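You operate a simulated robot arm through the tools that you are given. There is no shell and no other tool. Be economical: measure what you need, move in short steps, check, and stop when the job is done.

Carry out the task below with a simulated robot arm. There is one attempt and no reset: what you move stays moved.

## Task
Stick the number from the HOLD slot's card on cart 35's bare cowl.
Fine: dust off first with the white pad; square in the marks; squeegee the air out; tools back; other numbers stay. Set down upright: squeegee. What is to be rubbed or washed off counts as gone when no trace of it is left.

The check looks at the end state, three seconds after you hand in, the way a careful person would. Anything else that was tipped, shoved, dropped, spilled or broken makes it a failure.

## Robot
A 7-joint arm with a two-finger parallel gripper on a trunk, on a base that drives. Base frame: it is fixed to the floor where the robot stands at the start and does not move with it; the origin is under the middle of the robot, x ahead of it, y to its left, z up. Lengths are in cm, angles in rad, forces in N, time in s.
With the tool pointing down near the work surface it reaches from about 10 to 72 cm from the robot's upright axis, wherever it stands. Its first joint turns from -2.897 to 2.897 rad. Places, roughly: cowl of cart 35 [40, -80, 70]; dust on the cowl [40, -80, 70]; number decal [-100, -125, 100]. Payload 3.91 kg.
Tool frame: the origin (TCP) lies between the finger pads and is the grasp point; the fingertips stand 3 cm ahead of it; z points along the fingers, y is the line along which they close. Largest opening 11 cm; finger width 2, thickness 1; the body of the gripper, 4.8 by 11.2 cm, starts 5.5 cm behind the TCP.
Orientation is that of the tool frame in the base frame, as a unit quaternion [w, x, y, z]. With the fingers straight down and closing along the base's y, the tool's x points along the base's -x, its y along +y and its z along -z.

## Interface
- The arm moves only by the tool step_arm. Its argument "motion" is one flat list of numbers, 7 for each row, row after row: the shift along the base's x, y, z in cm, then the turn, a rotation vector about the base's x, y, z in rad, then the closure, from 0 (fully open) to 1 (shut). In form: [x, y, z, wx, wy, wz, jaw, x, y, z, wx, wy, wz, jaw, ...]. A call has 1 to 20 rows; each row is the pose to reach, as a shift and turn from the pose commanded when the call began. Each row takes 0.2 s and may step no farther than 5 cm and 0.15 rad from the row before; otherwise, or with a gripper value out of range, the whole call is refused. Where a pose cannot be reached the arm comes as near as it can. A force on the tool above 40 N (or 10 N above the force at the start of the call, whichever is more), or a blocked arm, ends the call early, and 0.2 s more pass. Each finger travels about 15.3 cm/s and halts on what it meets, pressing with about 26 N; the grip force reading is that of the motor and also rises with nothing between the fingers. The clock runs only during rows and for 0.2 s after the last one: add rows that repeat a pose to give the fingers time. The reply holds the time, the measured pose of the TCP, the force on the tool along the base axes, the opening and the grip force, in the units named above and with some noise, with the torque about the TCP (base axes, N m) and any sound that the robot's microphone picked up, and new pictures: "views" is both (left out), scene, wrist or none.
- Cameras (640 x 400 px; columns grow to the right, rows downward): "scene" is now at [-2.32, 8.38, 132.15]; the picture's right is [-0.77, -0.64, 0.00], its down [-0.44, 0.54, -0.72] and it looks along [0.46, -0.55, -0.69] (base axes); focal length 255 px, centre (320, 200). "wrist" rides on the gripper at [7.7, 0.7, -11.4] in the tool frame; the picture's right is [-0.09, 1.00, 0.00], its down [-0.80, -0.07, -0.59] and it looks along [-0.59, -0.05, 0.80] (tool axes); focal length 270 px, centre (320, 200). There is no depth. A picture from a camera that has moved, and an enlarged one, comes with that camera's place and axes in the base frame and with its lens.
- lift_body(by): slides the trunk up (or, below 0, down) by that many cm; the arm and the scene camera ride with it, the base frame stays. It gives what a move gives, with no picture.
- drive_base(legs): drives the robot by 1 to 6 legs, each [ahead, turn to the left] in cm and rad, along the robot's own axes; the way and the turn of a leg run together, so that a leg with both is an arc; at most 150 cm and 3.142 rad a leg. The arm and the cameras ride along, it lands a little off, and it stops where it bumps. It gives what a move gives, and a new picture of the scene camera.
- head_to(pan, tilt): turns the head with the scene camera to pan (to the left, within 2.705 rad either way) and tilt (down, from -0.506 to 1.204), counted from straight ahead of the robot. It gives what a move gives, and a new picture of the scene camera.
- enlarge(camera, box): a new picture of the part [left, top, right, bottom] of that camera's present view, enlarged. The clock stands still meanwhile.
- hand_in(): hands the job in; it is judged then, once.

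Go step by step. Nothing tells you exact positions but the pictures and the camera data: compare them with the known pose of the tool, close in by small moves and look again before you grip or let go. The budget is 120 turns and 260 pictures, counting those below and the enlarged ones. Unless the task says otherwise, let go and move clear before handing in, and close with one line.

The tools are called after ">>>" by a JSON object that holds its "fn" and its "kwargs". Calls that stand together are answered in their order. step_arm: Moves the arm, as the interface text tells. Its arguments: {"type":"object","properties":{"motion":{"type":"array"},"views":{"type":"string","enum":["both","scene","wrist","none"]}},"required":["motion"]} The other tools are called the same way: lift_body (by) slides the trunk up or down; drive_base (legs) drives the base; head_to (pan, tilt) turns the head that bears the scene camera; enlarge (camera, box) takes an enlarged picture of a part of a camera's view; hand_in () hands the job in.

At the start:

```text
t: 0.0
eef_pos: [29.53, -28.98, 92.01]
tcp_rot: [0.0, -0.001, 1.0, 0.0]
contact_force: [0.1, -0.8, -0.3]
moment: [-0.01, -0.03, 0.01]
gripper_width: 10.98
grasp_force: 0.0
trunk travel left (down, up): [-30.0, 31.0]
robot x, y, heading: [-0.4, -0.24, -0.002]
head pan, tilt: [-0.88, 0.768]
```

scene: 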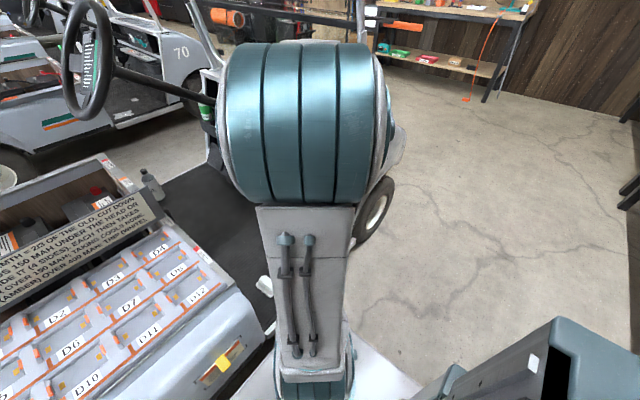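
wrist: 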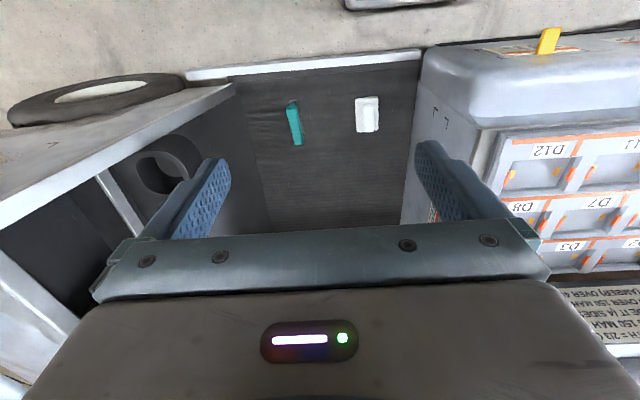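

The scene shows the robot's arm over a cart with a battery bank, and the wrist view shows a teal thing (squeegee?) and a white thing (pad?) on the cart's floor. I'll look around with the head first.

>>> {"fn": "head_to", "kwargs": {"pan": -1.3, "tilt": 0.5}}

>>> {"fn": "head_to", "kwargs": {"pan": -2.3, "tilt": 0.4}}

>>> {"fn": "head_to", "kwargs": {"pan": -0.3, "tilt": 0.5}}

>>> {"fn": "enlarge", "kwargs": {"camera": "wrist", "box": [160, 0, 480, 220]}}

```text
t: 0.9
eef_pos: [29.35, -28.93, 92.12]
tcp_rot: [0.0, -0.001, 1.0, 0.001]
contact_force: [-0.2, -0.4, -0.5]
moment: [0.0, -0.03, -0.01]
gripper_width: 11.01
grasp_force: 0.0
trunk travel left (down, up): [-30.0, 31.0]
robot x, y, heading: [0.07, -0.51, 0.003]
head pan, tilt: [-1.3, 0.499]
camera scene: at [-5.11, 5.94, 134.49], right [-0.96, -0.27, 0.0], down [-0.13, 0.46, -0.88], along [0.24, -0.85, -0.48], focal length 255 px, centre (320, 200)
```

scene: 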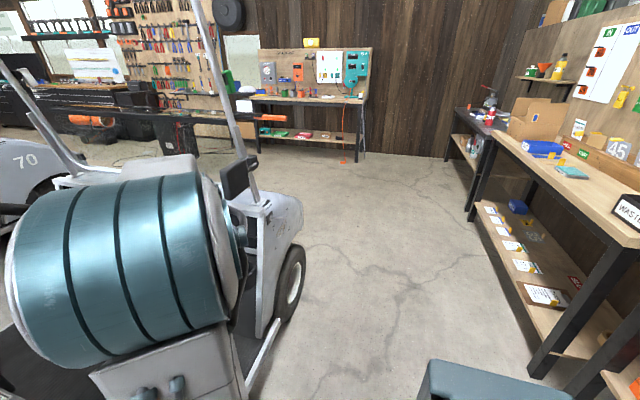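

```text
t: 2.1
eef_pos: [29.55, -28.88, 92.09]
tcp_rot: [0.0, -0.001, 1.0, 0.0]
contact_force: [-0.5, -0.5, -0.3]
moment: [0.0, -0.03, -0.01]
gripper_width: 11.01
grasp_force: 0.1
trunk travel left (down, up): [-30.0, 31.0]
robot x, y, heading: [0.06, -0.19, 0.0]
head pan, tilt: [-2.3, 0.4]
camera scene: at [-13.72, 7.8, 135.4], right [-0.75, 0.67, 0.0], down [0.26, 0.29, -0.92], along [-0.61, -0.69, -0.39], focal length 255 px, centre (320, 200)
```

scene: 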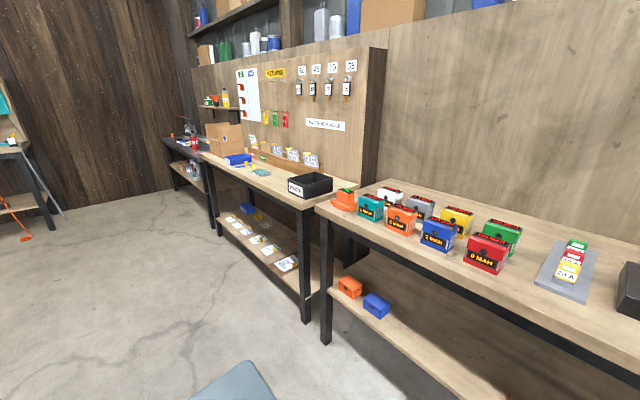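

```text
t: 4.1
eef_pos: [29.57, -28.92, 92.03]
tcp_rot: [0.0, -0.001, 1.0, 0.0]
contact_force: [0.2, -0.2, -0.4]
moment: [-0.04, 0.01, 0.03]
gripper_width: 11.0
grasp_force: 0.0
trunk travel left (down, up): [-30.0, 31.0]
robot x, y, heading: [-0.21, -0.15, 0.003]
head pan, tilt: [-0.3, 0.499]
camera scene: at [1.14, 12.01, 134.49], right [-0.3, -0.96, 0.0], down [-0.46, 0.14, -0.88], along [0.84, -0.26, -0.48], focal length 255 px, centre (320, 200)
```

scene: 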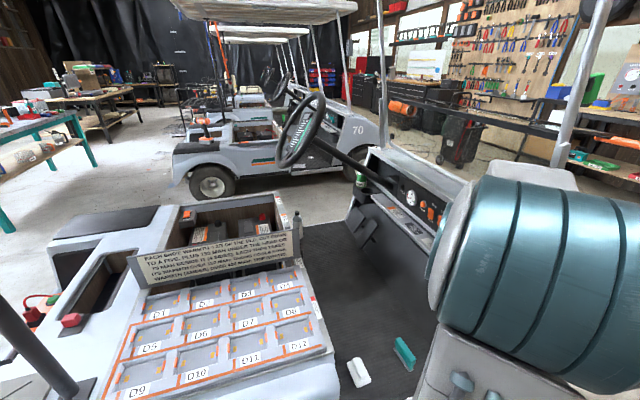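

```text
1.82 times, centred on (320, 110) of wrist
camera zoom: at [21.81, -28.25, 103.59], right [0.09, 1.0, 0.0], down [0.8, -0.07, 0.59], along [0.59, -0.05, -0.8], focal length 491 px, centre (320, 364)
```

zoom: 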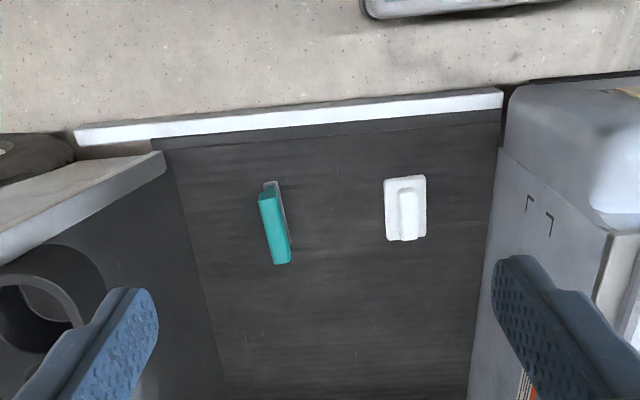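

>>> {"fn": "head_to", "kwargs": {"pan": -2.1, "tilt": 0.3}}

>>> {"fn": "enlarge", "kwargs": {"camera": "scene", "box": [240, 40, 480, 190]}}

>>> {"fn": "enlarge", "kwargs": {"camera": "scene", "box": [240, 170, 480, 320]}}

```text
t: 5.9
eef_pos: [29.56, -28.9, 92.1]
tcp_rot: [0.0, -0.001, 1.0, 0.0]
contact_force: [0.1, -0.5, -0.1]
moment: [0.0, 0.0, -0.01]
gripper_width: 11.03
grasp_force: 0.1
trunk travel left (down, up): [-30.0, 31.0]
robot x, y, heading: [0.01, -0.28, -0.002]
head pan, tilt: [-2.1, 0.3]
camera scene: at [-12.26, 6.64, 136.33], right [-0.86, 0.5, 0.0], down [0.15, 0.26, -0.96], along [-0.48, -0.82, -0.3], focal length 255 px, centre (320, 200)
```

scene: 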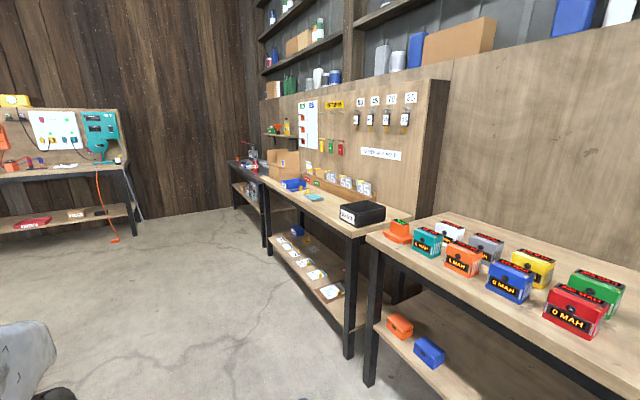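

```text
2.67 times, centred on (360, 115) of scene
camera zoom: at [-12.26, 6.64, 136.33], right [-0.86, 0.5, 0.0], down [0.15, 0.26, -0.96], along [-0.48, -0.82, -0.3], focal length 680 px, centre (213, 427)
```

zoom: 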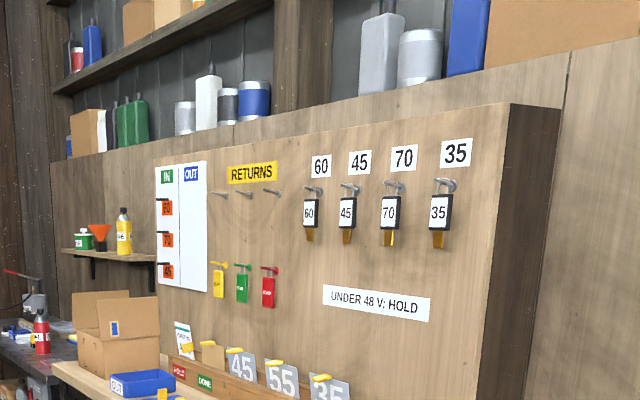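

```text
2.67 times, centred on (360, 245) of scene
camera zoom: at [-12.26, 6.64, 136.33], right [-0.86, 0.5, 0.0], down [0.15, 0.26, -0.96], along [-0.48, -0.82, -0.3], focal length 680 px, centre (213, 80)
```

zoom: 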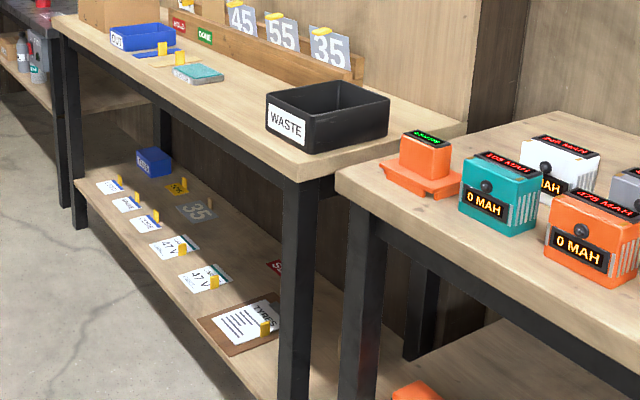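

Benches lie along x≈-70 and beyond (running along y), with numbered cards in a rack, and HOLD/DONE slots at its far end. I'll back off and drive alongside the cart to see the cowl.

>>> {"fn": "drive_base", "kwargs": {"legs": [[-12, 0], [0, -1.571], [50, 0]]}}

>>> {"fn": "head_to", "kwargs": {"pan": 1.2, "tilt": 0.7}}

>>> {"fn": "head_to", "kwargs": {"pan": -0.6, "tilt": 0.5}}

```text
t: 13.4
eef_pos: [-39.28, -78.75, 92.2]
tcp_rot: [0.0, 0.7, 0.714, 0.001]
contact_force: [0.4, -0.8, -1.2]
moment: [0.0, 0.0, 0.0]
gripper_width: 10.99
grasp_force: 0.1
trunk travel left (down, up): [-30.0, 31.0]
robot x, y, heading: [-11.0, -48.27, -1.554]
head pan, tilt: [-2.1, 0.3]
camera scene: at [-4.36, -36.32, 136.33], right [0.49, 0.87, 0.0], down [0.26, -0.14, -0.96], along [-0.83, 0.47, -0.3], focal length 255 px, centre (320, 200)
```

scene: 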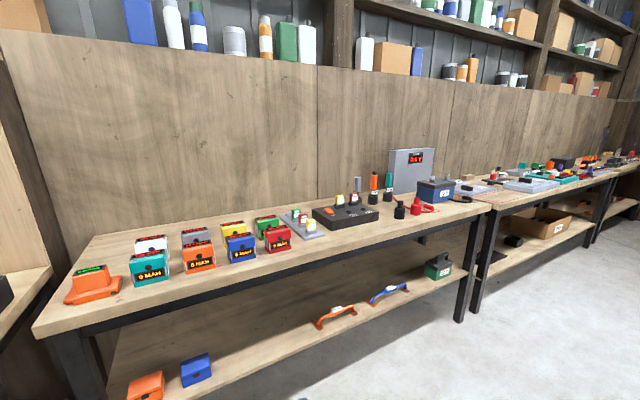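

```text
t: 16.2
eef_pos: [-39.24, -78.77, 92.09]
tcp_rot: [-0.001, 0.699, 0.715, 0.001]
contact_force: [-0.5, 0.1, -0.7]
moment: [0.03, 0.01, 0.01]
gripper_width: 11.01
grasp_force: 0.1
trunk travel left (down, up): [-30.0, 31.0]
robot x, y, heading: [-11.53, -49.06, -1.552]
head pan, tilt: [1.201, 0.7]
camera scene: at [11.76, -43.81, 132.72], right [-0.34, -0.94, 0.0], down [-0.6, 0.22, -0.76], along [0.72, -0.26, -0.64], focal length 255 px, centre (320, 200)
```

scene: 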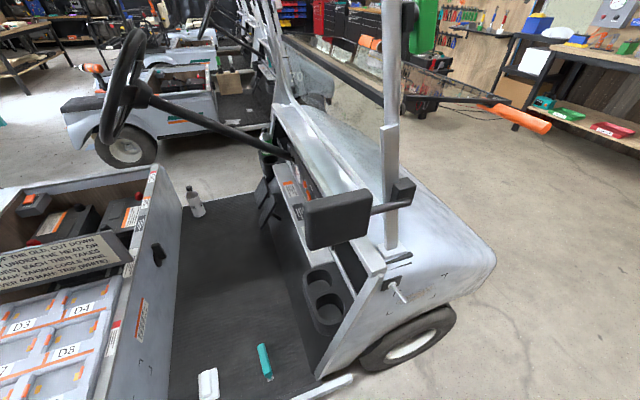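

```text
t: 18.0
eef_pos: [-39.29, -78.8, 92.17]
tcp_rot: [0.0, 0.7, 0.715, 0.0]
contact_force: [-0.2, 0.1, 0.6]
moment: [-0.02, 0.01, 0.0]
gripper_width: 11.02
grasp_force: 0.2
trunk travel left (down, up): [-30.0, 31.0]
robot x, y, heading: [-11.0, -48.79, -1.552]
head pan, tilt: [-0.6, 0.499]
camera scene: at [-1.21, -48.49, 134.49], right [-0.84, 0.55, 0.0], down [0.26, 0.4, -0.88], along [-0.48, -0.73, -0.48], focal length 255 px, centre (320, 200)
```

scene: 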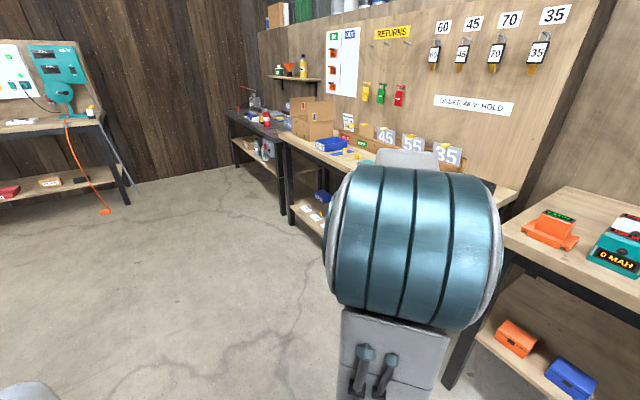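

>>> {"fn": "head_to", "kwargs": {"pan": 0.9, "tilt": 0.85}}

>>> {"fn": "enlarge", "kwargs": {"camera": "scene", "box": [240, 100, 480, 250]}}

>>> {"fn": "enlarge", "kwargs": {"camera": "scene", "box": [0, 200, 320, 400]}}

```text
t: 19.6
eef_pos: [-39.2, -78.93, 92.07]
tcp_rot: [0.0, 0.7, 0.714, -0.001]
contact_force: [-0.1, -0.1, 0.1]
moment: [0.01, 0.01, -0.01]
gripper_width: 11.0
grasp_force: 0.1
trunk travel left (down, up): [-30.0, 31.0]
robot x, y, heading: [-11.1, -48.78, -1.552]
head pan, tilt: [0.901, 0.85]
camera scene: at [10.0, -45.63, 131.49], right [-0.61, -0.79, 0.0], down [-0.6, 0.46, -0.66], along [0.52, -0.4, -0.75], focal length 255 px, centre (320, 200)
```

scene: 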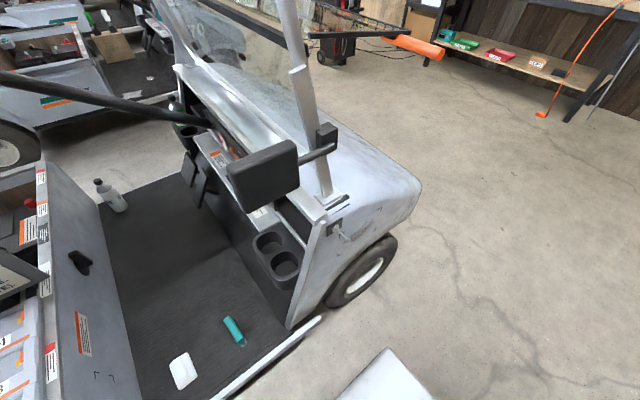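

```text
2.67 times, centred on (360, 175) of scene
camera zoom: at [10.0, -45.63, 131.49], right [-0.61, -0.79, 0.0], down [-0.6, 0.46, -0.66], along [0.52, -0.4, -0.75], focal length 680 px, centre (213, 267)
```

zoom: 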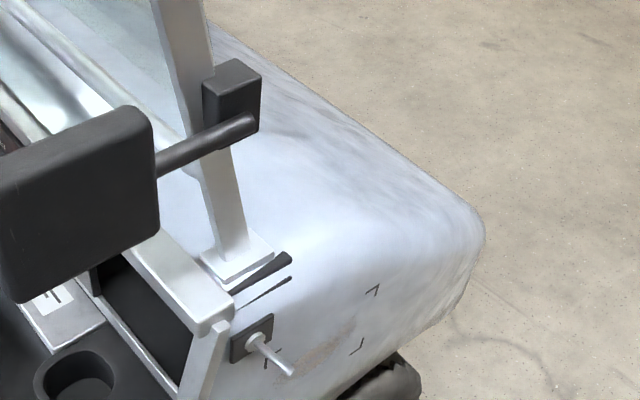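

```text
2.00 times, centred on (160, 300) of scene
camera zoom: at [10.0, -45.63, 131.49], right [-0.61, -0.79, 0.0], down [-0.6, 0.46, -0.66], along [0.52, -0.4, -0.75], focal length 510 px, centre (640, 0)
```

zoom: 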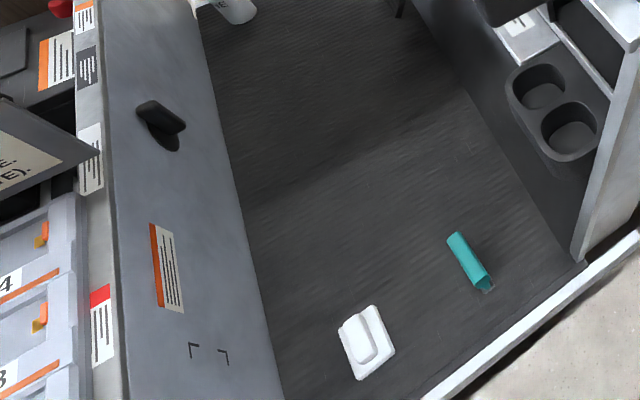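

The cowl's marks are on the side panel facing the robot (-x side) at about (38,-88,70), with a tan dust patch and a protruding lever near its left. I'll turn to face the cart, somewhere that reaches pad, squeegee and cowl.

>>> {"fn": "drive_base", "kwargs": {"legs": [[0, 1.552], [9, 0]]}}

>>> {"fn": "head_to", "kwargs": {"pan": -1.0, "tilt": 0.9}}

```text
t: 24.5
eef_pos: [27.55, -77.21, 91.99]
tcp_rot: [0.0, -0.006, 1.0, 0.001]
contact_force: [0.1, 1.4, 0.7]
moment: [-0.01, 0.0, 0.0]
gripper_width: 10.97
grasp_force: 0.0
trunk travel left (down, up): [-30.0, 31.0]
robot x, y, heading: [-2.23, -48.82, 0.007]
head pan, tilt: [0.901, 0.85]
camera scene: at [-5.2, -27.62, 131.49], right [0.79, -0.61, 0.0], down [-0.46, -0.59, -0.66], along [0.4, 0.52, -0.75], focal length 255 px, centre (320, 200)
```

scene: 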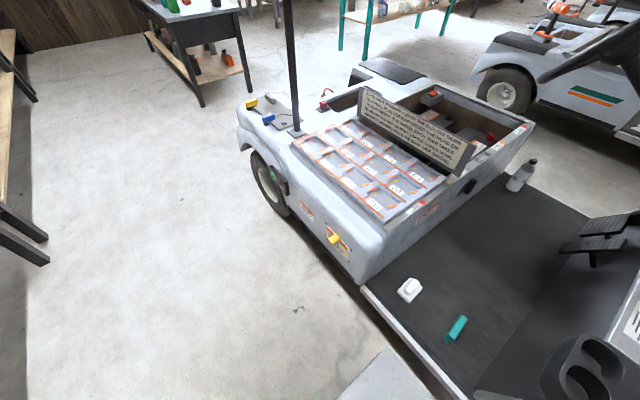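

```text
t: 26.4
eef_pos: [27.51, -77.07, 92.08]
tcp_rot: [0.0, -0.006, 1.0, 0.001]
contact_force: [0.7, 0.4, -0.4]
moment: [-0.03, 0.03, -0.06]
gripper_width: 11.01
grasp_force: 0.1
trunk travel left (down, up): [-30.0, 31.0]
robot x, y, heading: [-2.34, -48.77, 0.011]
head pan, tilt: [-1.0, 0.901]
camera scene: at [-5.83, -40.1, 131.1], right [-0.84, -0.55, 0.0], down [-0.43, 0.65, -0.62], along [0.34, -0.52, -0.78], focal length 255 px, centre (320, 200)
```

scene: 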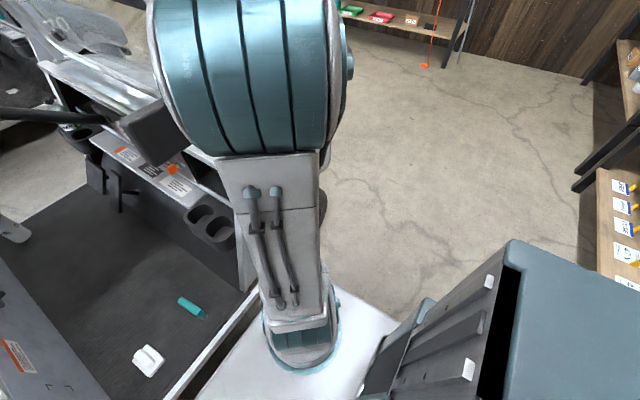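

>>> {"fn": "step_arm", "kwargs": {"motion": [0, 5, 0, 0, 0, 0, 0, 0, 10, 0, 0, 0, 0, 0, 0, 15, 0, 0, 0, 0, 0, 0, 20, 0, 0, 0, 0, 0, 0, 25, 0, 0, 0, 0, 0, 0, 30, 0, 0, 0, 0, 0, 0, 35, 0, 0, 0, 0, 0, 0, 40, 0, 0, 0, 0, 0, 0, 45, 0, 0, 0, 0, 0, 0, 50, 0, 0, 0, 0, 0, 0, 55, 0, 0, 0, 0, 0, 4, 58, -1, 0, 0, 0, 0, 8, 59, -4, 0, 0, 0, 0, 12, 59, -7, 0, 0, 0, 0, 15, 59, -10, 0, 0, 0, 0], "views": "both"}}

>>> {"fn": "enlarge", "kwargs": {"camera": "wrist", "box": [200, 60, 440, 220]}}

>>> {"fn": "head_to", "kwargs": {"pan": -0.75, "tilt": 0.9}}

>>> {"fn": "enlarge", "kwargs": {"camera": "scene", "box": [280, 40, 520, 190]}}

```text
refused: row 12 steps farther than a row can; nothing moved
```

```text
2.50 times, centred on (320, 140) of wrist
camera zoom: at [19.82, -76.44, 103.59], right [0.08, 1.0, 0.0], down [0.8, -0.06, 0.59], along [0.59, -0.04, -0.8], focal length 676 px, centre (320, 350)
```

zoom: 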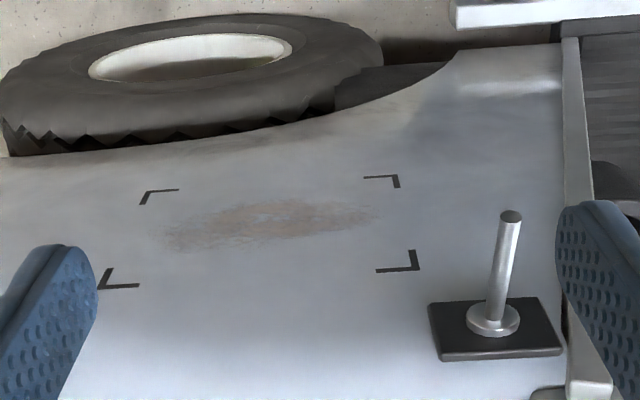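

```text
t: 27.1
eef_pos: [27.52, -77.08, 92.07]
tcp_rot: [0.0, -0.007, 1.0, 0.0]
contact_force: [-0.5, -1.2, 0.7]
moment: [-0.01, -0.02, -0.04]
gripper_width: 11.02
grasp_force: 0.0
trunk travel left (down, up): [-30.0, 31.0]
robot x, y, heading: [-2.32, -48.64, 0.011]
head pan, tilt: [-0.75, 0.901]
camera scene: at [-4.41, -38.89, 131.1], right [-0.67, -0.74, 0.0], down [-0.58, 0.53, -0.62], along [0.46, -0.42, -0.78], focal length 255 px, centre (320, 200)
```

scene: 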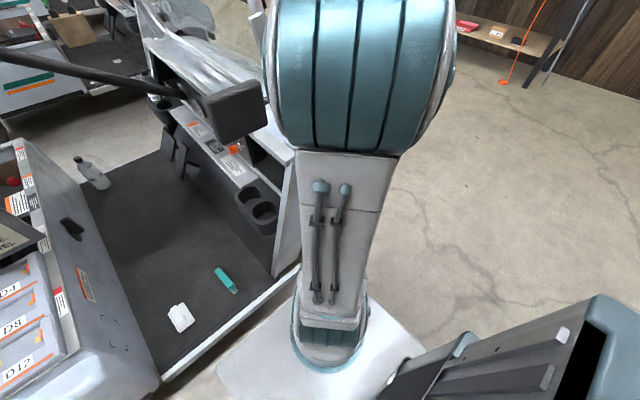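

```text
2.67 times, centred on (400, 115) of scene
camera zoom: at [-4.41, -38.89, 131.1], right [-0.67, -0.74, 0.0], down [-0.58, 0.53, -0.62], along [0.46, -0.42, -0.78], focal length 680 px, centre (107, 427)
```

zoom: 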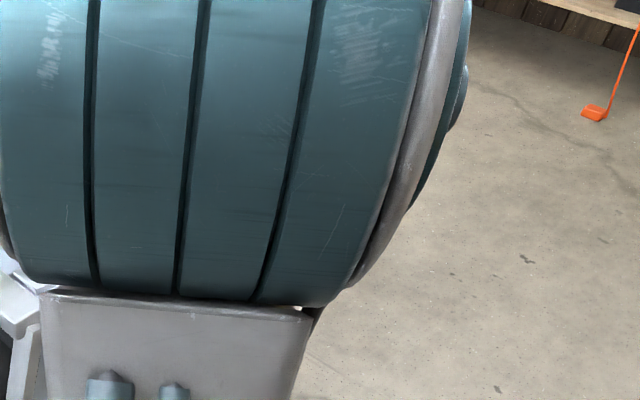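

The wrist view shows the marks and dust patch clearly: the panel is vertical at x≈36, marks spanning y -88.4..-72.8, z 63.8..75.5. Now I'll move over the pad.

>>> {"fn": "step_arm", "kwargs": {"motion": [0, 5, 0, 0, 0, 0, 0, 0, 10, 0, 0, 0, 0, 0, 0, 15, 0, 0, 0, 0, 0, 0, 20, 0, 0, 0, 0, 0, 0, 25, 0, 0, 0, 0, 0, 0, 30, 0, 0, 0, 0, 0, 0, 35, 0, 0, 0, 0, 0, 0, 40, 0, 0, 0, 0, 0, 0, 45, 0, 0, 0, 0, 0, 0, 50, 0, 0, 0, 0, 0, 0, 55, 0, 0, 0, 0, 0, 3, 58, -2, 0, 0, 0, 0, 6, 59, -5, 0, 0, 0, 0, 9, 59, -8, 0, 0, 0, 0, 12, 59, -11, 0, 0, 0, 0, 15, 59, -14, 0, 0, 0, 0, 18, 59, -17, 0, 0, 0, 0], "views": "both"}}

>>> {"fn": "enlarge", "kwargs": {"camera": "wrist", "box": [200, 60, 440, 220]}}

>>> {"fn": "enlarge", "kwargs": {"camera": "scene", "box": [240, 80, 400, 180]}}

```text
t: 30.7
eef_pos: [45.91, -17.68, 74.93]
tcp_rot: [0.0, -0.007, 1.0, 0.0]
contact_force: [-0.7, -0.6, 1.0]
moment: [0.06, -0.02, -0.03]
gripper_width: 11.02
grasp_force: 0.0
trunk travel left (down, up): [-30.0, 31.0]
robot x, y, heading: [-2.67, -48.99, 0.013]
head pan, tilt: [-0.75, 0.901]
camera scene: at [-4.42, -38.86, 131.1], right [-0.67, -0.74, 0.0], down [-0.58, 0.53, -0.62], along [0.46, -0.42, -0.78], focal length 255 px, centre (320, 200)
camera wrist: at [38.04, -17.07, 86.49], right [0.07, 1.0, 0.0], down [0.8, -0.06, 0.6], along [0.59, -0.04, -0.8], focal length 270 px, centre (320, 200)
```

scene: 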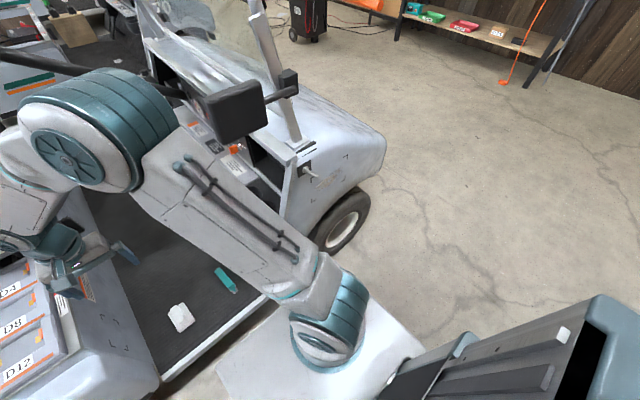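
wrist: 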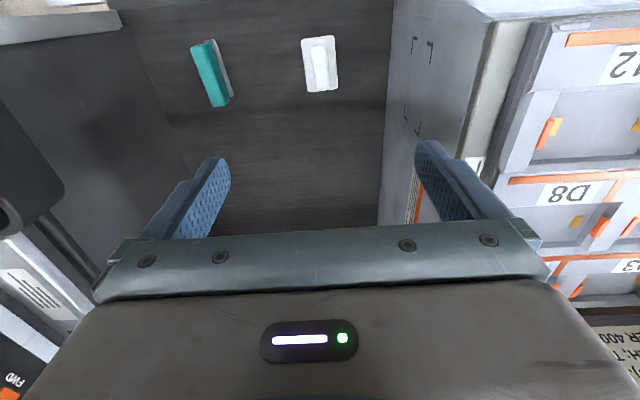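

```text
2.50 times, centred on (320, 140) of wrist
camera zoom: at [38.04, -17.07, 86.49], right [0.07, 1.0, 0.0], down [0.8, -0.06, 0.6], along [0.59, -0.04, -0.8], focal length 676 px, centre (320, 350)
```

zoom: 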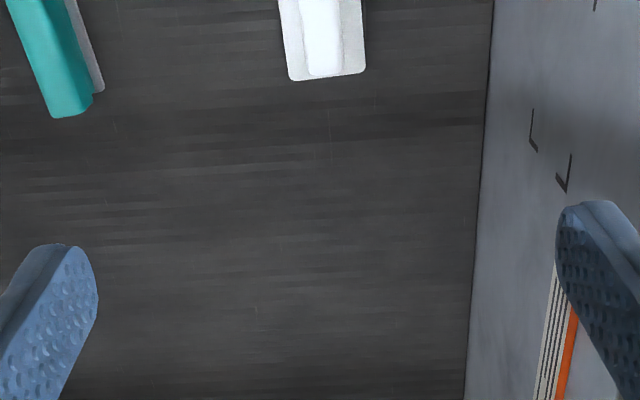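

```text
4.00 times, centred on (320, 130) of scene
camera zoom: at [-4.42, -38.86, 131.1], right [-0.67, -0.74, 0.0], down [-0.58, 0.53, -0.62], along [0.46, -0.42, -0.78], focal length 1020 px, centre (320, 480)
```

zoom: 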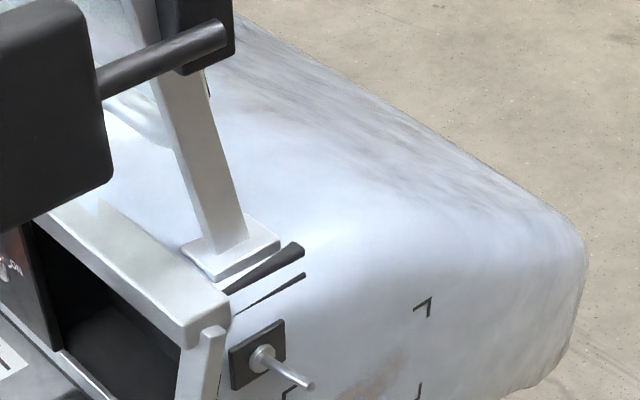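

>>> {"fn": "lift_body", "kwargs": {"by": -20}}

>>> {"fn": "step_arm", "kwargs": {"motion": [1.8, 0.2, -3, 0, 0, 0, 0, 1.8, 0.2, -7, 0, 0, 0, 0], "views": "both"}}

```text
t: 32.9
eef_pos: [45.85, -17.64, 54.96]
tcp_rot: [0.0, -0.006, 1.0, 0.0]
contact_force: [0.7, 0.8, -0.6]
moment: [-0.02, -0.03, 0.06]
gripper_width: 11.0
grasp_force: 0.2
trunk travel left (down, up): [-10.0, 51.0]
robot x, y, heading: [-2.04, -48.71, 0.011]
head pan, tilt: [-0.75, 0.901]
```

```text
t: 33.5
eef_pos: [47.36, -17.2, 48.21]
tcp_rot: [0.0, -0.006, 1.0, 0.0]
contact_force: [-0.6, 0.6, 0.6]
moment: [0.02, -0.01, 0.01]
gripper_width: 11.0
grasp_force: 0.1
trunk travel left (down, up): [-10.0, 51.0]
robot x, y, heading: [-2.43, -48.87, 0.009]
head pan, tilt: [-0.75, 0.901]
camera scene: at [-4.43, -38.88, 111.11], right [-0.67, -0.74, 0.0], down [-0.58, 0.53, -0.62], along [0.46, -0.42, -0.78], focal length 255 px, centre (320, 200)
camera wrist: at [39.65, -16.6, 59.67], right [0.08, 1.0, 0.0], down [0.8, -0.06, 0.6], along [0.59, -0.04, -0.8], focal length 270 px, centre (320, 200)
```

scene: 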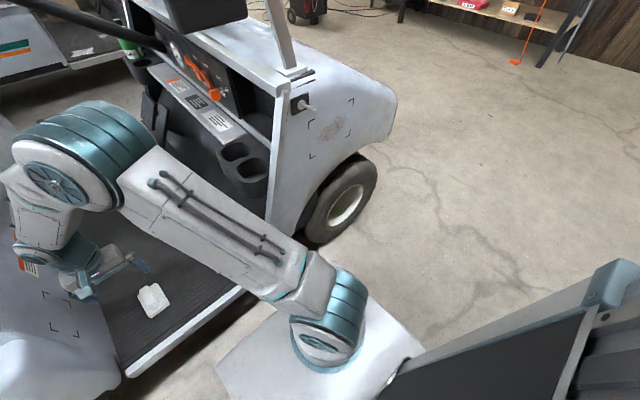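
wrist: 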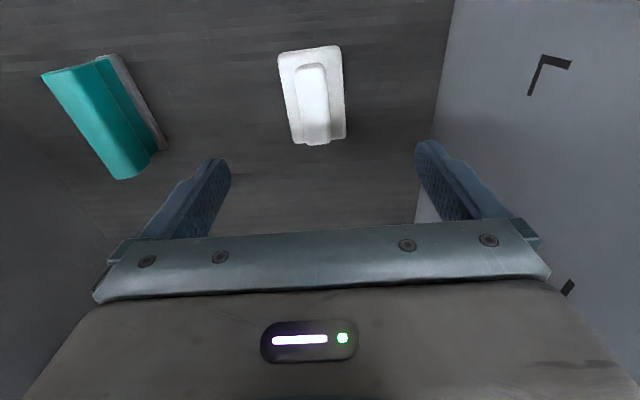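

>>> {"fn": "step_arm", "kwargs": {"motion": [0.3, -0.7, -4, 0, 0, 0, 0, 0.3, -0.7, -8, 0, 0, 0, 0, 0.3, -0.7, -12, 0, 0, 0, 0.3, 0.3, -0.7, -12, 0, 0, 0, 0.5], "views": "both"}}

>>> {"fn": "enlarge", "kwargs": {"camera": "scene", "box": [60, 220, 220, 320]}}

```text
t: 34.5
eef_pos: [48.1, -17.92, 36.18]
tcp_rot: [0.0, -0.007, 1.0, 0.0]
contact_force: [0.7, -0.6, -0.1]
moment: [0.0, 0.0, 0.0]
gripper_width: 5.5
grasp_force: 0.1
trunk travel left (down, up): [-10.0, 51.0]
robot x, y, heading: [-2.52, -49.08, 0.011]
head pan, tilt: [-0.75, 0.901]
camera scene: at [-4.4, -38.87, 111.1], right [-0.67, -0.74, 0.0], down [-0.58, 0.53, -0.62], along [0.46, -0.42, -0.78], focal length 255 px, centre (320, 200)
camera wrist: at [40.31, -17.43, 47.78], right [0.08, 1.0, 0.0], down [0.8, -0.06, 0.59], along [0.59, -0.04, -0.8], focal length 270 px, centre (320, 200)
```

scene: 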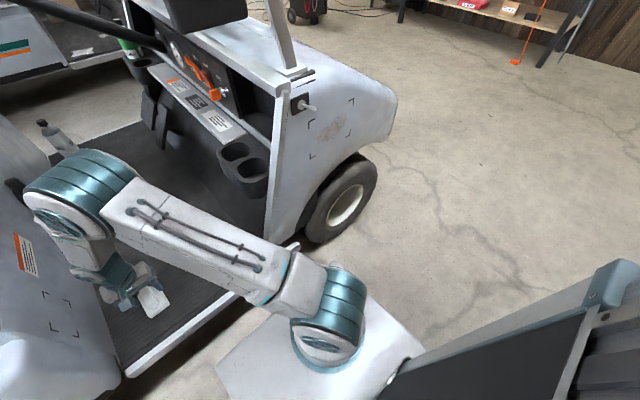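
wrist: 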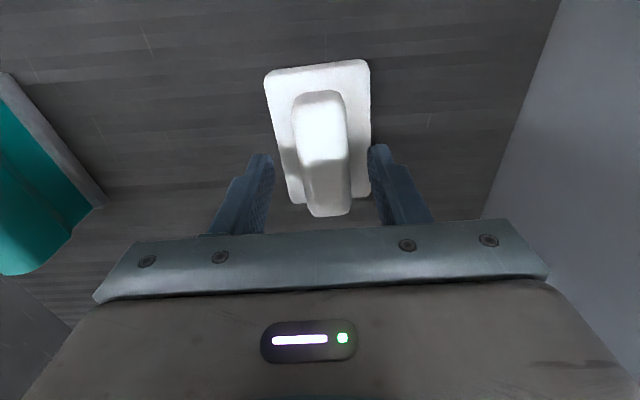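

```text
4.00 times, centred on (140, 270) of scene
camera zoom: at [-4.4, -38.87, 111.1], right [-0.67, -0.74, 0.0], down [-0.58, 0.53, -0.62], along [0.46, -0.42, -0.78], focal length 1020 px, centre (1040, -80)
```

zoom: 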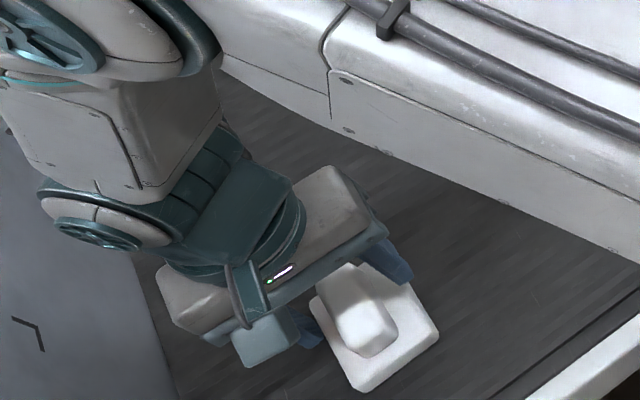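

>>> {"fn": "step_arm", "kwargs": {"motion": [-0.3, 0, -0.5, 0, 0, 0, 0.5, -0.3, 0, -1.0, 0, 0, 0, 0.5], "views": "wrist"}}

>>> {"fn": "step_arm", "kwargs": {"motion": [0, 0, -0.5, 0, 0, 0, 0.5], "views": "none"}}

```text
t: 35.1
eef_pos: [47.7, -18.07, 35.16]
tcp_rot: [0.0, -0.005, 1.0, 0.0]
contact_force: [0.5, -0.3, -0.2]
moment: [0.02, 0.05, 0.0]
gripper_width: 5.5
grasp_force: 0.2
trunk travel left (down, up): [-10.0, 51.0]
robot x, y, heading: [-2.25, -48.69, 0.01]
head pan, tilt: [-0.75, 0.901]
camera wrist: at [39.88, -17.55, 46.66], right [0.08, 1.0, 0.0], down [0.8, -0.06, 0.59], along [0.59, -0.04, -0.8], focal length 270 px, centre (320, 200)
```

wrist: 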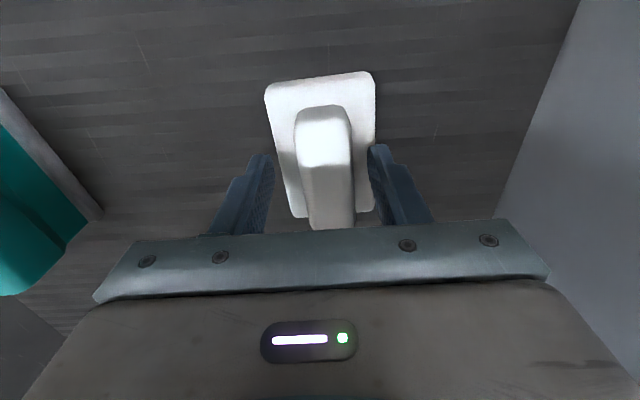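

```text
t: 35.5
eef_pos: [47.62, -18.08, 34.94]
tcp_rot: [0.002, -0.007, 1.0, 0.002]
contact_force: [-3.1, -3.0, 27.7]
moment: [0.65, 0.19, 0.15]
gripper_width: 5.4
grasp_force: 0.1
trunk travel left (down, up): [-10.0, 51.0]
robot x, y, heading: [-2.27, -48.93, 0.012]
head pan, tilt: [-0.75, 0.901]
```

Fingertips touch the plate at TCP z≈34.95; back up slightly and close on the handle.

>>> {"fn": "step_arm", "kwargs": {"motion": [0, 0, 0.5, 0, 0, 0, 0.5, 0, 0, 0.5, 0, 0, 0, 0.8, 0, 0, 0.5, 0, 0, 0, 1, 0, 0, 0.5, 0, 0, 0, 1], "views": "none"}}

>>> {"fn": "step_arm", "kwargs": {"motion": [0, 0, 3, 0, 0, 0, 1, 0, 0, 7, 0, 0, 0, 1, 0, 0, 12, 0, 0, 0, 1], "views": "both"}}

>>> {"fn": "enlarge", "kwargs": {"camera": "scene", "box": [260, 70, 420, 170]}}

```text
t: 36.5
eef_pos: [47.35, -18.12, 34.98]
tcp_rot: [0.0, -0.006, 1.0, 0.0]
contact_force: [0.2, -0.5, 0.4]
moment: [-0.01, 0.01, 0.0]
gripper_width: 2.76
grasp_force: 26.3
trunk travel left (down, up): [-10.0, 51.0]
robot x, y, heading: [-2.18, -48.63, 0.011]
head pan, tilt: [-0.75, 0.901]
```

```text
t: 37.3
eef_pos: [47.57, -18.11, 46.7]
tcp_rot: [0.0, -0.007, 1.0, -0.001]
contact_force: [0.4, 0.4, -0.9]
moment: [-0.02, 0.04, 0.0]
gripper_width: 2.72
grasp_force: 26.0
trunk travel left (down, up): [-10.0, 51.0]
robot x, y, heading: [-2.47, -48.68, 0.008]
head pan, tilt: [-0.75, 0.901]
camera scene: at [-4.37, -38.84, 111.09], right [-0.67, -0.74, 0.0], down [-0.58, 0.53, -0.62], along [0.46, -0.42, -0.78], focal length 255 px, centre (320, 200)
camera wrist: at [40.0, -17.53, 58.15], right [0.08, 1.0, 0.0], down [0.8, -0.06, 0.59], along [0.59, -0.05, -0.8], focal length 270 px, centre (320, 200)
```

scene: 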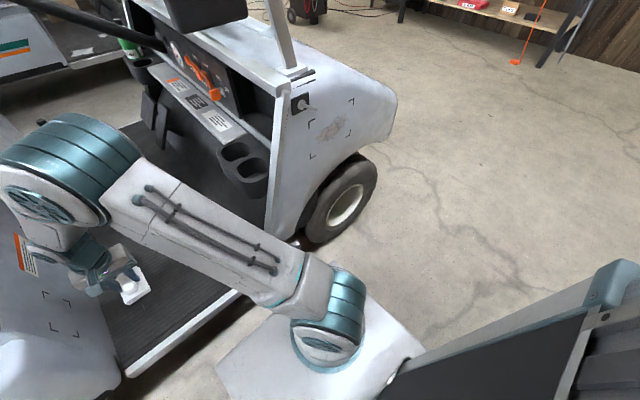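
wrist: 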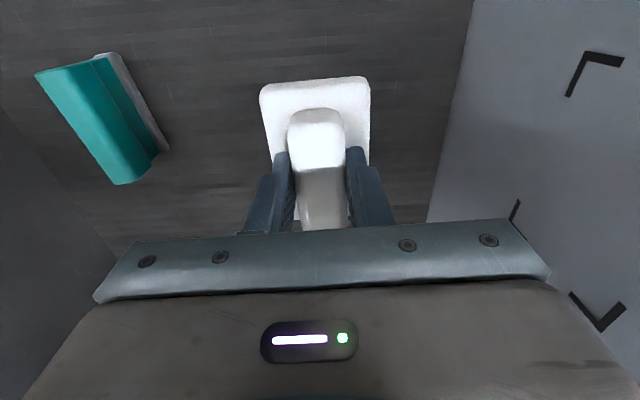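

```text
4.00 times, centred on (340, 120) of scene
camera zoom: at [-4.37, -38.84, 111.09], right [-0.67, -0.74, 0.0], down [-0.58, 0.53, -0.62], along [0.46, -0.42, -0.78], focal length 1020 px, centre (240, 520)
```

zoom: 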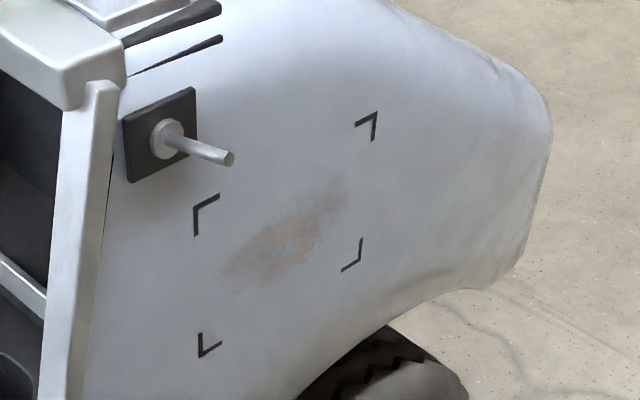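

The pad is held. Next: raise, retreat to x≈26, and carry it over to in front of the cowl panel (y≈-80).

>>> {"fn": "step_arm", "kwargs": {"motion": [0, 0, 5, 0, 0, 0, 1, 0, 0, 10, 0, 0, 0, 1, 0, 0, 15, 0, 0, 0, 1, 0, 0, 20, 0, 0, 0, 1, 0, 0, 25, 0, 0, 0, 1, -4, 0, 28, 0, 0, 0, 1, -9, 0, 28, 0, 0, 0, 1, -14, 0, 28, 0, 0, 0, 1, -19, 0, 28, 0, 0, 0, 1, -22, -4, 28, 0, 0, 0, 1, -22, -9, 28, 0, 0, 0, 1, -22, -14, 28, 0, 0, 0, 1, -22, -19, 28, 0, 0, 0, 1, -22, -24, 28, 0, 0, 0, 1, -22, -29, 28, 0, 0, 0, 1, -22, -34, 28, 0, 0, 0, 1, -22, -39, 28, 0, 0, 0, 1, -22, -44, 28, 0, 0, 0, 1], "views": "none"}}

>>> {"fn": "step_arm", "kwargs": {"motion": [0, -5, 0, 0, 0, 0, 1, 0, -10, 0, 0, 0, 0, 1, 0, -15, 0, 0, 0, 0, 1, 0, -18, 0, 0, 0, 0, 1], "views": "both"}}

```text
t: 41.1
eef_pos: [26.14, -62.11, 74.89]
tcp_rot: [-0.007, -0.008, 1.0, 0.0]
contact_force: [-0.1, -1.1, -1.6]
moment: [-0.03, 0.0, 0.03]
gripper_width: 2.76
grasp_force: 26.8
trunk travel left (down, up): [-10.0, 51.0]
robot x, y, heading: [-2.62, -48.46, 0.012]
head pan, tilt: [-0.75, 0.901]
```

```text
t: 42.1
eef_pos: [25.64, -80.46, 75.17]
tcp_rot: [0.001, -0.005, 1.0, 0.0]
contact_force: [-0.4, 0.2, 0.1]
moment: [-0.01, 0.0, 0.0]
gripper_width: 2.76
grasp_force: 25.8
trunk travel left (down, up): [-10.0, 51.0]
robot x, y, heading: [-2.18, -48.37, 0.01]
head pan, tilt: [-0.75, 0.901]
camera scene: at [-4.42, -38.87, 111.1], right [-0.67, -0.74, 0.0], down [-0.58, 0.53, -0.62], along [0.46, -0.42, -0.78], focal length 255 px, centre (320, 200)
camera wrist: at [17.88, -79.92, 86.58], right [0.08, 1.0, 0.0], down [0.8, -0.06, 0.6], along [0.59, -0.05, -0.8], focal length 270 px, centre (320, 200)
```

scene: 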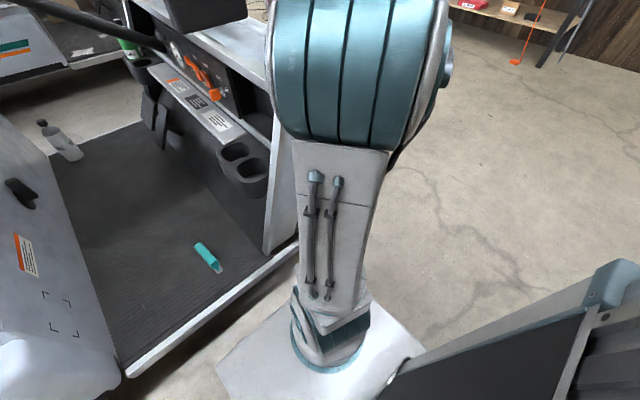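
wrist: 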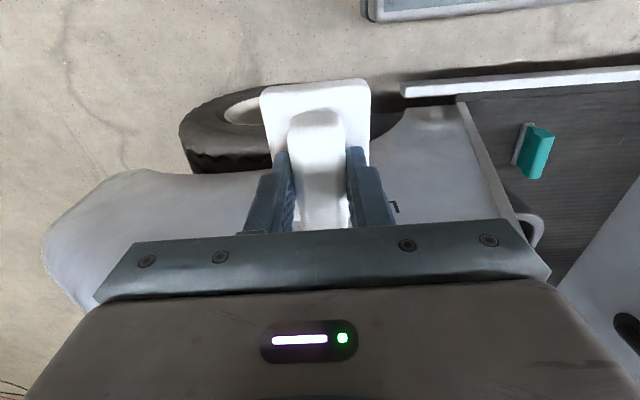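

>>> {"fn": "step_arm", "kwargs": {"motion": [0, 0, 0, 0, -0.15, 0, 1, 0, 0, 0, 0, -0.3, 0, 1, 0, 0, 0, 0, -0.45, 0, 1, 0, 0, 0, 0, -0.6, 0, 1, 0, 0, 0, 0, -0.75, 0, 1, 0, 0, 0, 0, -0.9, 0, 1, 0, 0, -1, 0, -1.04, 0, 1, 0, 0, -2, 0, -1.18, 0, 1, 0, 0, -3, 0, -1.32, 0, 1, 0, 0, -4, 0, -1.45, 0, 1, 0, 0, -5.5, 0, -1.571, 0, 1], "views": "both"}}

```text
t: 44.5
eef_pos: [25.36, -80.23, 69.62]
tcp_rot: [0.708, -0.003, 0.706, -0.005]
contact_force: [0.2, 0.4, -0.3]
moment: [0.01, 0.02, 0.0]
gripper_width: 2.75
grasp_force: 25.7
trunk travel left (down, up): [-10.0, 51.0]
robot x, y, heading: [-2.08, -48.59, 0.01]
head pan, tilt: [-0.75, 0.901]
camera scene: at [-4.42, -38.86, 111.1], right [-0.67, -0.74, 0.0], down [-0.58, 0.53, -0.62], along [0.46, -0.42, -0.78], focal length 255 px, centre (320, 200)
camera wrist: at [13.97, -79.63, 61.93], right [0.0, 1.0, 0.07], down [-0.6, -0.06, 0.8], along [0.8, -0.04, 0.6], focal length 270 px, centre (320, 200)
```

scene: 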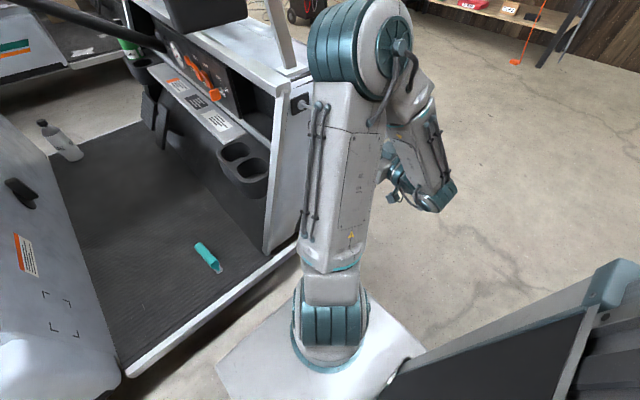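
wrist: 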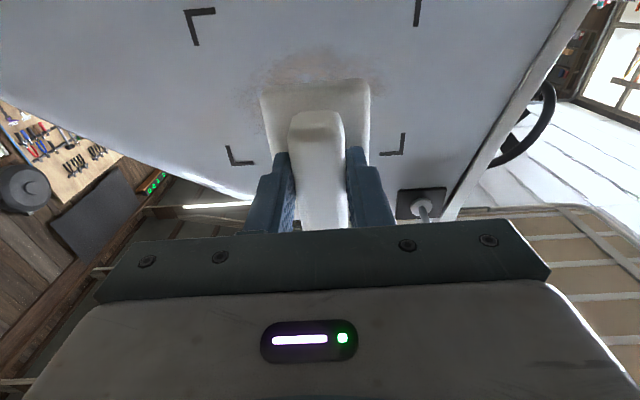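

The pad is now facing the panel, with the dust just beyond it. I'll advance carefully to contact.

>>> {"fn": "step_arm", "kwargs": {"motion": [3, 0, 0, 0, 0, 0, 1, 5, 0, 0, 0, 0, 0, 1, 5.5, 0, 0, 0, 0, 0, 1, 6, 0, 0, 0, 0, 0, 1], "views": "wrist"}}

```text
t: 45.5
eef_pos: [31.54, -80.22, 69.5]
tcp_rot: [0.707, -0.004, 0.707, -0.005]
contact_force: [0.0, 0.0, -1.1]
moment: [-0.01, 0.04, 0.02]
gripper_width: 2.73
grasp_force: 26.2
trunk travel left (down, up): [-10.0, 51.0]
robot x, y, heading: [-2.35, -48.39, 0.013]
head pan, tilt: [-0.75, 0.901]
camera wrist: at [20.14, -79.6, 61.92], right [0.0, 1.0, 0.08], down [-0.59, -0.06, 0.8], along [0.8, -0.04, 0.59], focal length 270 px, centre (320, 200)
```

wrist: 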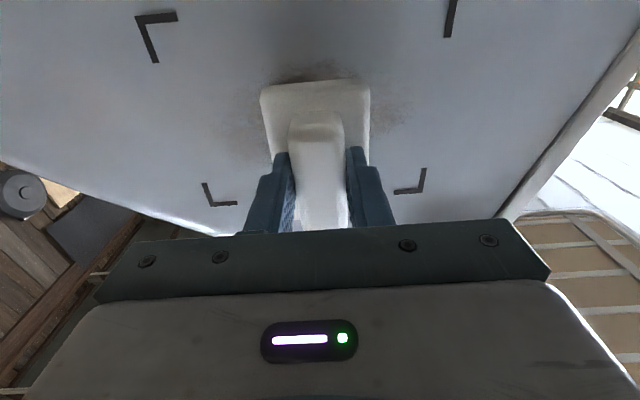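

>>> {"fn": "step_arm", "kwargs": {"motion": [0.3, 0, -1.5, 0, 0, 0, 1, 0.6, 0, -1.5, 0, 0, 0, 1, 0.9, 0, -1.5, 0, 0, 0, 1], "views": "none"}}

>>> {"fn": "step_arm", "kwargs": {"motion": [0.3, 0, 0, 0, 0, 0, 1], "views": "none"}}

```text
t: 46.4
eef_pos: [32.0, -80.26, 68.13]
tcp_rot: [0.707, -0.001, 0.707, -0.005]
contact_force: [-15.7, 5.4, 2.6]
moment: [-0.1, -0.12, -0.1]
gripper_width: 2.74
grasp_force: 25.8
trunk travel left (down, up): [-10.0, 51.0]
robot x, y, heading: [-1.97, -48.77, 0.006]
head pan, tilt: [-0.75, 0.901]
stopped in row 3: the force on the tool passed its limit at 42 N (the readings are from after the stop); the commanded pose is now the measured one
```

```text
t: 46.8
eef_pos: [31.96, -80.39, 68.07]
tcp_rot: [0.707, -0.001, 0.707, -0.006]
contact_force: [-16.7, 4.7, 4.0]
moment: [0.01, -0.28, 0.25]
gripper_width: 2.72
grasp_force: 26.2
trunk travel left (down, up): [-10.0, 51.0]
robot x, y, heading: [-2.54, -48.88, 0.001]
head pan, tilt: [-0.75, 0.901]
stopped in row 1: the force on the tool passed its limit at 45 N (the readings are from after the stop); the commanded pose is now the measured one
```

>>> {"fn": "step_arm", "kwargs": {"motion": [-0.05, 1.5, 0, 0, 0, 0, 1, -0.05, 3, 0, 0, 0, 0, 1, -0.05, 4.5, 0, 0, 0, 0, 1, -0.05, 6, 0, 0, 0, 0, 1, -0.05, 4.5, 0, 0, 0, 0, 1, -0.05, 3, 0, 0, 0, 0, 1, -0.05, 1.5, 0, 0, 0, 0, 1, -0.05, 0, 0, 0, 0, 0, 1, -0.05, -1.5, 0, 0, 0, 0, 1, -0.05, -3, 0, 0, 0, 0, 1, -0.05, -4.5, 0, 0, 0, 0, 1, -0.05, -6, 0, 0, 0, 0, 1, -0.05, -4.5, 0, 0, 0, 0, 1, -0.05, -3, 0, 0, 0, 0, 1], "views": "wrist"}}

```text
t: 49.8
eef_pos: [31.98, -83.52, 67.83]
tcp_rot: [0.707, 0.0, 0.707, -0.008]
contact_force: [-17.1, -6.3, 0.1]
moment: [-0.03, 0.1, -0.03]
gripper_width: 2.74
grasp_force: 25.8
out of reach, approached as far as the arm can: row 4
trunk travel left (down, up): [-10.0, 51.0]
robot x, y, heading: [-2.25, -48.74, 0.004]
head pan, tilt: [-0.75, 0.901]
camera wrist: at [20.47, -82.71, 60.27], right [0.01, 1.0, 0.08], down [-0.59, -0.06, 0.8], along [0.8, -0.06, 0.59], focal length 270 px, centre (320, 200)
```

wrist: 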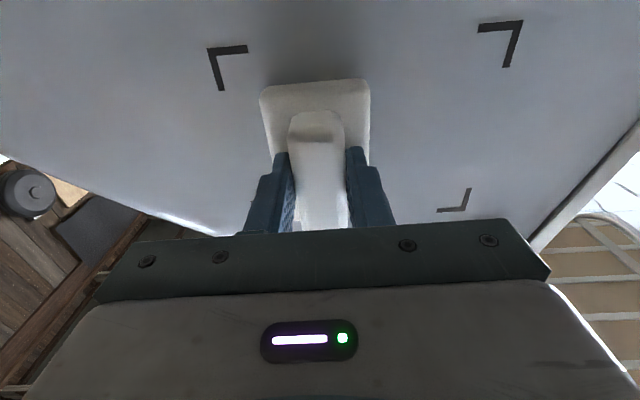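

Dust on both sides appears wiped. I'll do another sweep, a little up and down too, then back away to inspect.

>>> {"fn": "step_arm", "kwargs": {"motion": [0, 0, 0.8, 0, 0, 0, 1, 0, -1.5, 1.2, 0, 0, 0, 1, 0, -3, 1.2, 0, 0, 0, 1, 0, -1.5, 1.2, 0, 0, 0, 1, 0, 0, 1.2, 0, 0, 0, 1, 0, 1.5, 1.2, 0, 0, 0, 1, 0, 3, 1.2, 0, 0, 0, 1, 0, 4.5, 1.2, 0, 0, 0, 1, 0, 6, 1.2, 0, 0, 0, 1, 0, 7.5, 1.2, 0, 0, 0, 1, 0, 6, 0, 0, 0, 0, 1, 0, 4.5, -1, 0, 0, 0, 1, 0, 3, -1.2, 0, 0, 0, 1, 0, 1.5, -1.2, 0, 0, 0, 1, 0, 0, -1.2, 0, 0, 0, 1, 0, -1.5, -1.2, 0, 0, 0, 1, -2, 0, -1.2, 0, 0, 0, 1, -6, 3, -1.2, 0, 0, 0, 1], "views": "wrist"}}

>>> {"fn": "enlarge", "kwargs": {"camera": "wrist", "box": [140, 0, 460, 200]}}

```text
t: 52.2
eef_pos: [32.1, -76.24, 68.5]
tcp_rot: [0.708, -0.001, 0.706, -0.005]
contact_force: [-16.1, 2.9, 1.2]
moment: [-0.02, -0.29, -0.1]
gripper_width: 2.71
grasp_force: 26.2
trunk travel left (down, up): [-10.0, 51.0]
robot x, y, heading: [-2.64, -48.29, 0.002]
head pan, tilt: [-0.75, 0.901]
stopped in row 11: the force on the tool passed its limit at 45 N (the readings are from after the stop); the commanded pose is now the measured one
camera wrist: at [20.56, -75.62, 60.79], right [0.0, 1.0, 0.08], down [-0.6, -0.06, 0.8], along [0.8, -0.05, 0.6], focal length 270 px, centre (320, 200)
```

wrist: 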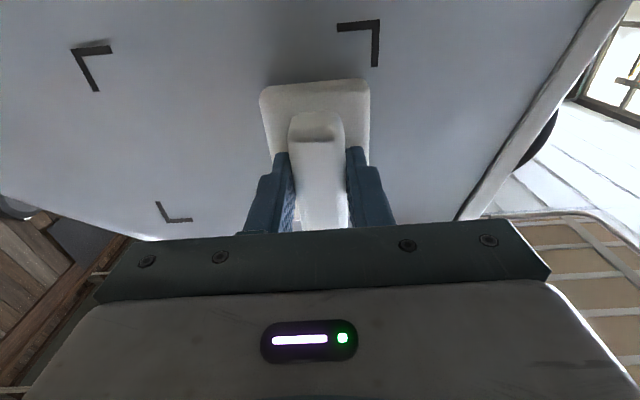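

```text
2.00 times, centred on (300, 100) of wrist
camera zoom: at [20.56, -75.62, 60.79], right [0.0, 1.0, 0.08], down [-0.6, -0.06, 0.8], along [0.8, -0.05, 0.6], focal length 541 px, centre (360, 400)
```

zoom: 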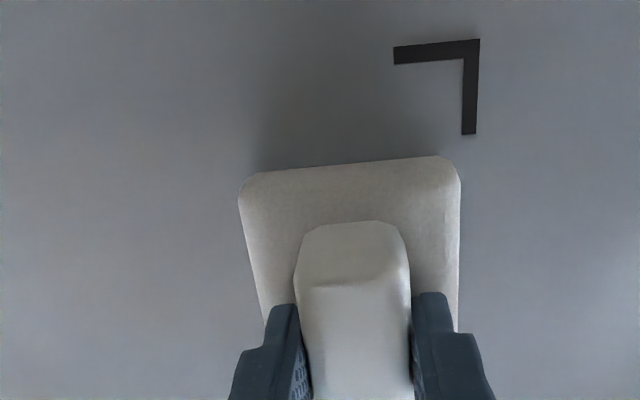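

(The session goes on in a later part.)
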